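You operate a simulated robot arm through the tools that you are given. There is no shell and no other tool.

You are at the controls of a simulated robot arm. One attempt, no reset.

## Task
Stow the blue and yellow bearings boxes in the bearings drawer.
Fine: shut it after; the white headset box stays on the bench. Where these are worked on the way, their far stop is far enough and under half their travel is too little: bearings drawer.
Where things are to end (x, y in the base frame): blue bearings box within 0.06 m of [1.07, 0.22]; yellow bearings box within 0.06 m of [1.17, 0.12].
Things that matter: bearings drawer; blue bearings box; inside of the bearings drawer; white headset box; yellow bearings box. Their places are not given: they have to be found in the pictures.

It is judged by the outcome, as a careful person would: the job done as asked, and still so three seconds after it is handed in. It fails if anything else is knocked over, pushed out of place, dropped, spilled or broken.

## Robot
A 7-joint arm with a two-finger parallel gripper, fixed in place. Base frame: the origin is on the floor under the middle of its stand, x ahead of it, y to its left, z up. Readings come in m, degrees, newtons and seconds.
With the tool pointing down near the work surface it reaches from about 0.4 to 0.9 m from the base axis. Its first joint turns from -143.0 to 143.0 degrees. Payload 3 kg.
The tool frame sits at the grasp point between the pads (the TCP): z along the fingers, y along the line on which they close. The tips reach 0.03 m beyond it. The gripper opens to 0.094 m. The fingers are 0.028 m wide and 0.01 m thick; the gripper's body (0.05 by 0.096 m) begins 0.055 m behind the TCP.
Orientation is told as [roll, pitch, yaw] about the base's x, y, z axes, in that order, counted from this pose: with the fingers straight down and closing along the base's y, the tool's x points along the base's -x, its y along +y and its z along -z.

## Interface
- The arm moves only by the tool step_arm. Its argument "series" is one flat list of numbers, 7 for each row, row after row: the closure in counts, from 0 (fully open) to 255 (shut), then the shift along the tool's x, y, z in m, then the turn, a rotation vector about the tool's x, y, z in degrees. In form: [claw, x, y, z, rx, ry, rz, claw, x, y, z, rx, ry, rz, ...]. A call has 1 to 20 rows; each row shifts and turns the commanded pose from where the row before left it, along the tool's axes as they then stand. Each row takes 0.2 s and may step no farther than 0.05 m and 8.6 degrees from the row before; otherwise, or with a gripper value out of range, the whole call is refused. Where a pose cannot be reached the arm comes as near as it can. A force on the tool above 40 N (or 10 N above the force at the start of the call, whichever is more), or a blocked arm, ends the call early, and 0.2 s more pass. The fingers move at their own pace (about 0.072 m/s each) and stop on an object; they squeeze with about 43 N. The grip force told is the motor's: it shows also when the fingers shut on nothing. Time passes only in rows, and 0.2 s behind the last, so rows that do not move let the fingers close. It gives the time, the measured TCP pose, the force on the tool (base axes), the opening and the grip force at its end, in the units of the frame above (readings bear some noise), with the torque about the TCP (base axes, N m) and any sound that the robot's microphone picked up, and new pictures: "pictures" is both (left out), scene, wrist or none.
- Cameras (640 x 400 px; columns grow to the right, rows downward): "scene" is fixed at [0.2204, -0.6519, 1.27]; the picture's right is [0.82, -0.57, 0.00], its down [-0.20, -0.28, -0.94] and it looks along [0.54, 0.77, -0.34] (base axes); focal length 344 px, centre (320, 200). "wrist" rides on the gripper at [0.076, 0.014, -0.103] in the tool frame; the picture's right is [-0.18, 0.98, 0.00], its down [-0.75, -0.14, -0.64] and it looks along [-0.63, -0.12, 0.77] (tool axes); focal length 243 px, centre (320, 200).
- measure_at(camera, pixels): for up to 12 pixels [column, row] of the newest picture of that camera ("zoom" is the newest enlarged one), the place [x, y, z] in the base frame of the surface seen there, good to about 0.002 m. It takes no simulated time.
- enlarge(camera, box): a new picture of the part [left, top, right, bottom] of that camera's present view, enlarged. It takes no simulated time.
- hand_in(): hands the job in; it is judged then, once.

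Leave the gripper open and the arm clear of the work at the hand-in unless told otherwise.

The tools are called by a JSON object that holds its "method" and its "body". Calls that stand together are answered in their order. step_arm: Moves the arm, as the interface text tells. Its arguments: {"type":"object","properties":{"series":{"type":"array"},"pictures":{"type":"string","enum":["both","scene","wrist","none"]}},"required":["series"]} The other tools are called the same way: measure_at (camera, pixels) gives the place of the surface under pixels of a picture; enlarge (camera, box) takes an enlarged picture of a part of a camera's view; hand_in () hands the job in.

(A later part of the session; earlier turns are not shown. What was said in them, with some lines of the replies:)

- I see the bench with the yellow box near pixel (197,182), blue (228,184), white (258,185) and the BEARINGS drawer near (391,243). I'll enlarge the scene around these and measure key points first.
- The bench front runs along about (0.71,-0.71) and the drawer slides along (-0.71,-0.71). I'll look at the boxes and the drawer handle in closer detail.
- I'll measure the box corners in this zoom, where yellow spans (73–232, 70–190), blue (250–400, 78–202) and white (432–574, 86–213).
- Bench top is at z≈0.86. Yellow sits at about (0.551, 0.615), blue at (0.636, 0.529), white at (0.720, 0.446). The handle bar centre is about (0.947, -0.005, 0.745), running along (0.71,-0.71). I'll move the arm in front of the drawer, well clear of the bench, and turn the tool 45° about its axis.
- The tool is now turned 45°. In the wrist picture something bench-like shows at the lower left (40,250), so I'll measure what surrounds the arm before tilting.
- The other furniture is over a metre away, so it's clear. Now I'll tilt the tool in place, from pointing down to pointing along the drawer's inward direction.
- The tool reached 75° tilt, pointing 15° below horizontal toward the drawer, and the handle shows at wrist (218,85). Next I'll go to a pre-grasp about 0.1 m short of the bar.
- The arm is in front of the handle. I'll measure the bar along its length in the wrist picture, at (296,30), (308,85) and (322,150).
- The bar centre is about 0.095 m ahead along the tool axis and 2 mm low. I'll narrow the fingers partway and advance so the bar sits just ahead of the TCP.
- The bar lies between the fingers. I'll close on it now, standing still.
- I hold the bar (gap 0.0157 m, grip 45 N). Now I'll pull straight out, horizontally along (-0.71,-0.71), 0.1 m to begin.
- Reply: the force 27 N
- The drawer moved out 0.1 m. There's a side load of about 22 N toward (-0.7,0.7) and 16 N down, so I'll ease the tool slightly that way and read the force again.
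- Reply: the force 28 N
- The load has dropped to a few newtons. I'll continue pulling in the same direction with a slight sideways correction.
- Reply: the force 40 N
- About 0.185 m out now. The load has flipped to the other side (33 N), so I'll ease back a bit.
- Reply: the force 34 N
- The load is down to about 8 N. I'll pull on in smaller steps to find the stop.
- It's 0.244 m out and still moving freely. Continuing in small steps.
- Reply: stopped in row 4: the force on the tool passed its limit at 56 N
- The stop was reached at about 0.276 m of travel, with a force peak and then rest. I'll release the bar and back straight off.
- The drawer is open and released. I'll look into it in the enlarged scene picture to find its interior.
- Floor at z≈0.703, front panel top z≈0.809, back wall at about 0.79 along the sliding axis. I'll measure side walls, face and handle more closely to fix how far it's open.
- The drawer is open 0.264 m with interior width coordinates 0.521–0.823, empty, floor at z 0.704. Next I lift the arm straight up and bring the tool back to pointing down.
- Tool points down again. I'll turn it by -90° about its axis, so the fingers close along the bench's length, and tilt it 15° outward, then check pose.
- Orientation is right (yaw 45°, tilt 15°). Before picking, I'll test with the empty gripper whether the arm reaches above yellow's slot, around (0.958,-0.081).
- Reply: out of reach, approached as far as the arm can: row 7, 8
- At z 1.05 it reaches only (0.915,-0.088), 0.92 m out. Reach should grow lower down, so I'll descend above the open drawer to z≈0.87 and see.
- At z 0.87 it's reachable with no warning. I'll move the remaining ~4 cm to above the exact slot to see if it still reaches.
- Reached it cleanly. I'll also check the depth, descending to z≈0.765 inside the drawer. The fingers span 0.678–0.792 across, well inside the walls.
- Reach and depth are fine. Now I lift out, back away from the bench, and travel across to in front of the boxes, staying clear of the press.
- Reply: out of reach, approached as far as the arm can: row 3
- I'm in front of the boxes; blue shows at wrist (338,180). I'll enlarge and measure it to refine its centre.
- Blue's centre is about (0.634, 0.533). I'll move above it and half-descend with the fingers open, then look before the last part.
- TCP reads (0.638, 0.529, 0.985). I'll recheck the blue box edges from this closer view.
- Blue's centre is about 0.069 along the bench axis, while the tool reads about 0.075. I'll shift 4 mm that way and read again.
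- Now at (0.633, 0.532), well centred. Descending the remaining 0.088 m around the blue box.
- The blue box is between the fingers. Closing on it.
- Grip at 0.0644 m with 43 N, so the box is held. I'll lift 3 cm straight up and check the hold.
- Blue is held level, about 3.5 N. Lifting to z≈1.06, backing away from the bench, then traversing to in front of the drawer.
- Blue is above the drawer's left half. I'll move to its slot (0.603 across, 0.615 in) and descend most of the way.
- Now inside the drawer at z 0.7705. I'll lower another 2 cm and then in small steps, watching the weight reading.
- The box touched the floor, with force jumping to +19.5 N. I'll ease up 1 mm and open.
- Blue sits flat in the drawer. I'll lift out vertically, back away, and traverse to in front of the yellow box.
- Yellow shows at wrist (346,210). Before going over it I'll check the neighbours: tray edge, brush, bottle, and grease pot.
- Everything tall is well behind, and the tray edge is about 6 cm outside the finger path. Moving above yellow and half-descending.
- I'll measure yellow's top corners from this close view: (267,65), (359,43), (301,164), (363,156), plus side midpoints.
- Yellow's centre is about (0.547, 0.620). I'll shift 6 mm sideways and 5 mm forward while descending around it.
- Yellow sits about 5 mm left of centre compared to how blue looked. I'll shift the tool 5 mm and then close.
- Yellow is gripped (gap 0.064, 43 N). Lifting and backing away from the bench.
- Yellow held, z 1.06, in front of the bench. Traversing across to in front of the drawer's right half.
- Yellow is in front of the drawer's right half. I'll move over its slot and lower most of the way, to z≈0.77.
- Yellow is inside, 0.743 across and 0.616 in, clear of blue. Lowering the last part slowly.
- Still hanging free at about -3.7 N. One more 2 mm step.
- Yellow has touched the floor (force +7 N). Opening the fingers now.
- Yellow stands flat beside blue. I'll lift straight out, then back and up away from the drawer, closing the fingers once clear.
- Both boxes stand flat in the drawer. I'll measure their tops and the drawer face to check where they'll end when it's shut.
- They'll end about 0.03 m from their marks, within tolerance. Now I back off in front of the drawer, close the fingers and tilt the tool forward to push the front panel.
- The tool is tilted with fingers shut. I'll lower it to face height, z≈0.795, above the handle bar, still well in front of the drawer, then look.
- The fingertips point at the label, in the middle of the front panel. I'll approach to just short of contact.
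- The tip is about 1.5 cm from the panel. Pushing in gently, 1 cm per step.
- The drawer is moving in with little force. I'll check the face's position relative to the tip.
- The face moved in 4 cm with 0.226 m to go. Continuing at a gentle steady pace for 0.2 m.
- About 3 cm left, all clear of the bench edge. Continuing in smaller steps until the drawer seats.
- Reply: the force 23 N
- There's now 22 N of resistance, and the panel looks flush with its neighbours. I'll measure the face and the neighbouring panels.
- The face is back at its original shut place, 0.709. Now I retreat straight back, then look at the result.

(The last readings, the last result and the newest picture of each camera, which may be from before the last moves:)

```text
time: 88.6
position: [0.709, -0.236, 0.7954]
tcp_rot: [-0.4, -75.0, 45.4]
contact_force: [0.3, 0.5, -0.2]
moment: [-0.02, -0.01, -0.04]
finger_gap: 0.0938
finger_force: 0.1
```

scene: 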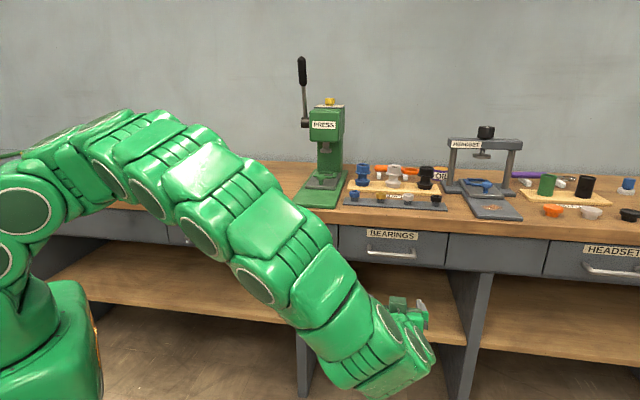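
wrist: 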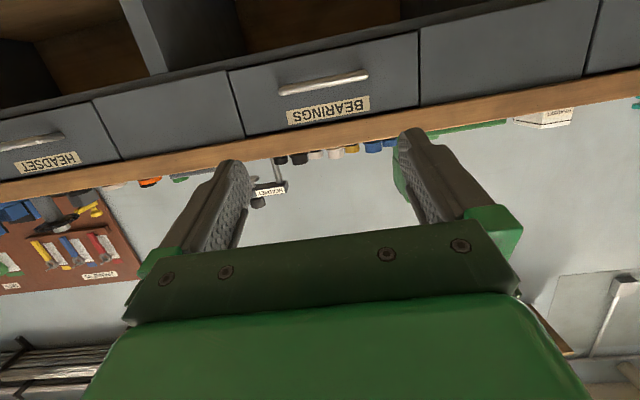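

The drawer is shut and the gripper open. I'll raise the arm and bring the tool upright for a clear final look.

{"method": "step_arm", "body": {"series": [0, -0.0419, 0, -0.0112, 0, 0, 0, 0, -0.0419, 0, -0.0112, 0, 0, 0, 0, -0.0419, 0, -0.0112, 0, 0, 0, 0, -0.0419, 0, -0.0112, 0, 0, 0, 0, -0.0419, 0, -0.0112, 0, 0, 0, 0, -0.0419, 0, -0.0112, 0, 0, 0, 0, 0, 0, 0, 0, 7.5, 0, 0, 0, 0, 0, 0, 7.5, 0, 0, 0, 0, 0, 0, 7.5, 0, 0, 0, 0, 0, 0, 7.5, 0, 0, 0, 0, 0, 0, 7.5, 0, 0, 0, 0, 0, 0, 7.5, 0, 0, 0, 0, 0, 0, 7.5, 0, 0, 0, 0, 0, 0, 7.5, 0, 0, 0, 0, 0, 0, 7.5, 0, 0, 0, 0, 0, 0, 7.5, 0]}}

```text
time: 92.0
position: [0.7084, -0.2378, 1.0542]
tcp_rot: [-0.1, -0.1, 44.9]
contact_force: [-0.4, 0.5, -0.6]
moment: [0.0, 0.0, -0.02]
finger_gap: 0.094
finger_force: 0.0
```

scene: 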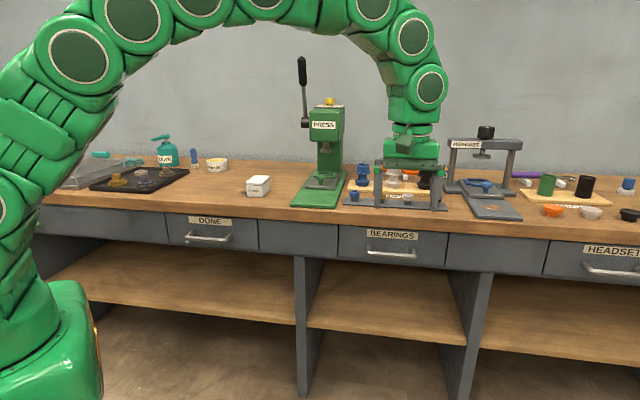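
wrist: 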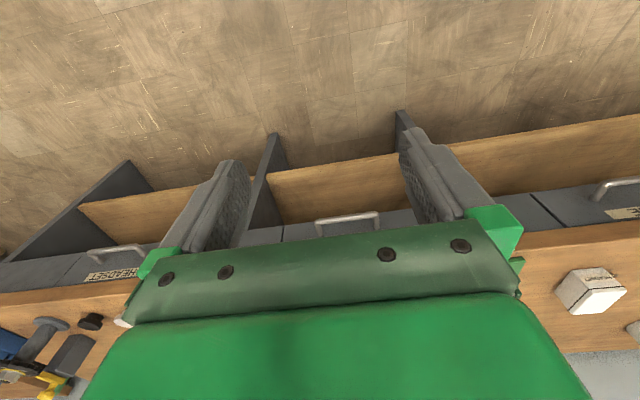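

I'll compare the drawer and white box at the same pixels I measured at the start.

{"method": "measure_at", "body": {"camera": "scene", "pixels": [[391, 254], [391, 236], [345, 250], [440, 255], [258, 180], [254, 191], [415, 255]]}}

{"method": "enlarge", "body": {"camera": "scene", "box": [330, 150, 490, 280]}}

```text
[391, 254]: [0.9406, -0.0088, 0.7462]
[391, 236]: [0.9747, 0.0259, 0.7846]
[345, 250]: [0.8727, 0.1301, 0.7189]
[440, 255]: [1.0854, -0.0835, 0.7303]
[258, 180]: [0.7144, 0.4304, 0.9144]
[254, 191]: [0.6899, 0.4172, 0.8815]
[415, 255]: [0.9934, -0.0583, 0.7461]
```

```text
3.08 times, centred on (410, 215) of scene
```

zoom: 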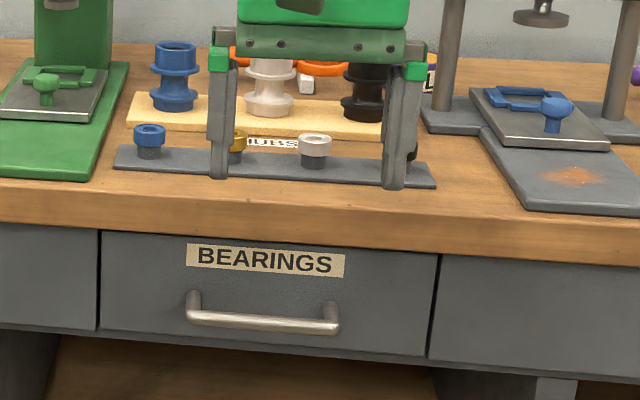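

The drawer face and handle match their starting places to within 1 mm, so it's shut. The white headset box hasn't moved, nothing else is disturbed, and the gripper is open and clear. Handing in.

{"method": "hand_in", "body": {}}

```text
The job is handed in.
```

The blue and yellow bearings boxes are in the bearings drawer and the drawer is shut. I handed the job in, and no verdict came back.

- **Boxes:** measured just before shutting, blue should end at about (1.05, 0.20) and yellow at about (1.15, 0.10). Both are roughly 0.03 m from their marks, inside the 0.06 m allowed. I couldn't see them after the drawer closed, so they may have slid slightly, though I pushed it in slowly.
- **Drawer:** I pulled it out to its far stop, about 0.265 m. After shutting, the face and handle measured within about 1 mm of where they started.
- **White headset box:** it is still on the bench and hasn't moved. I saw nothing else knocked or shifted.
- **Arm:** it ended clear of the bench with the gripper open.
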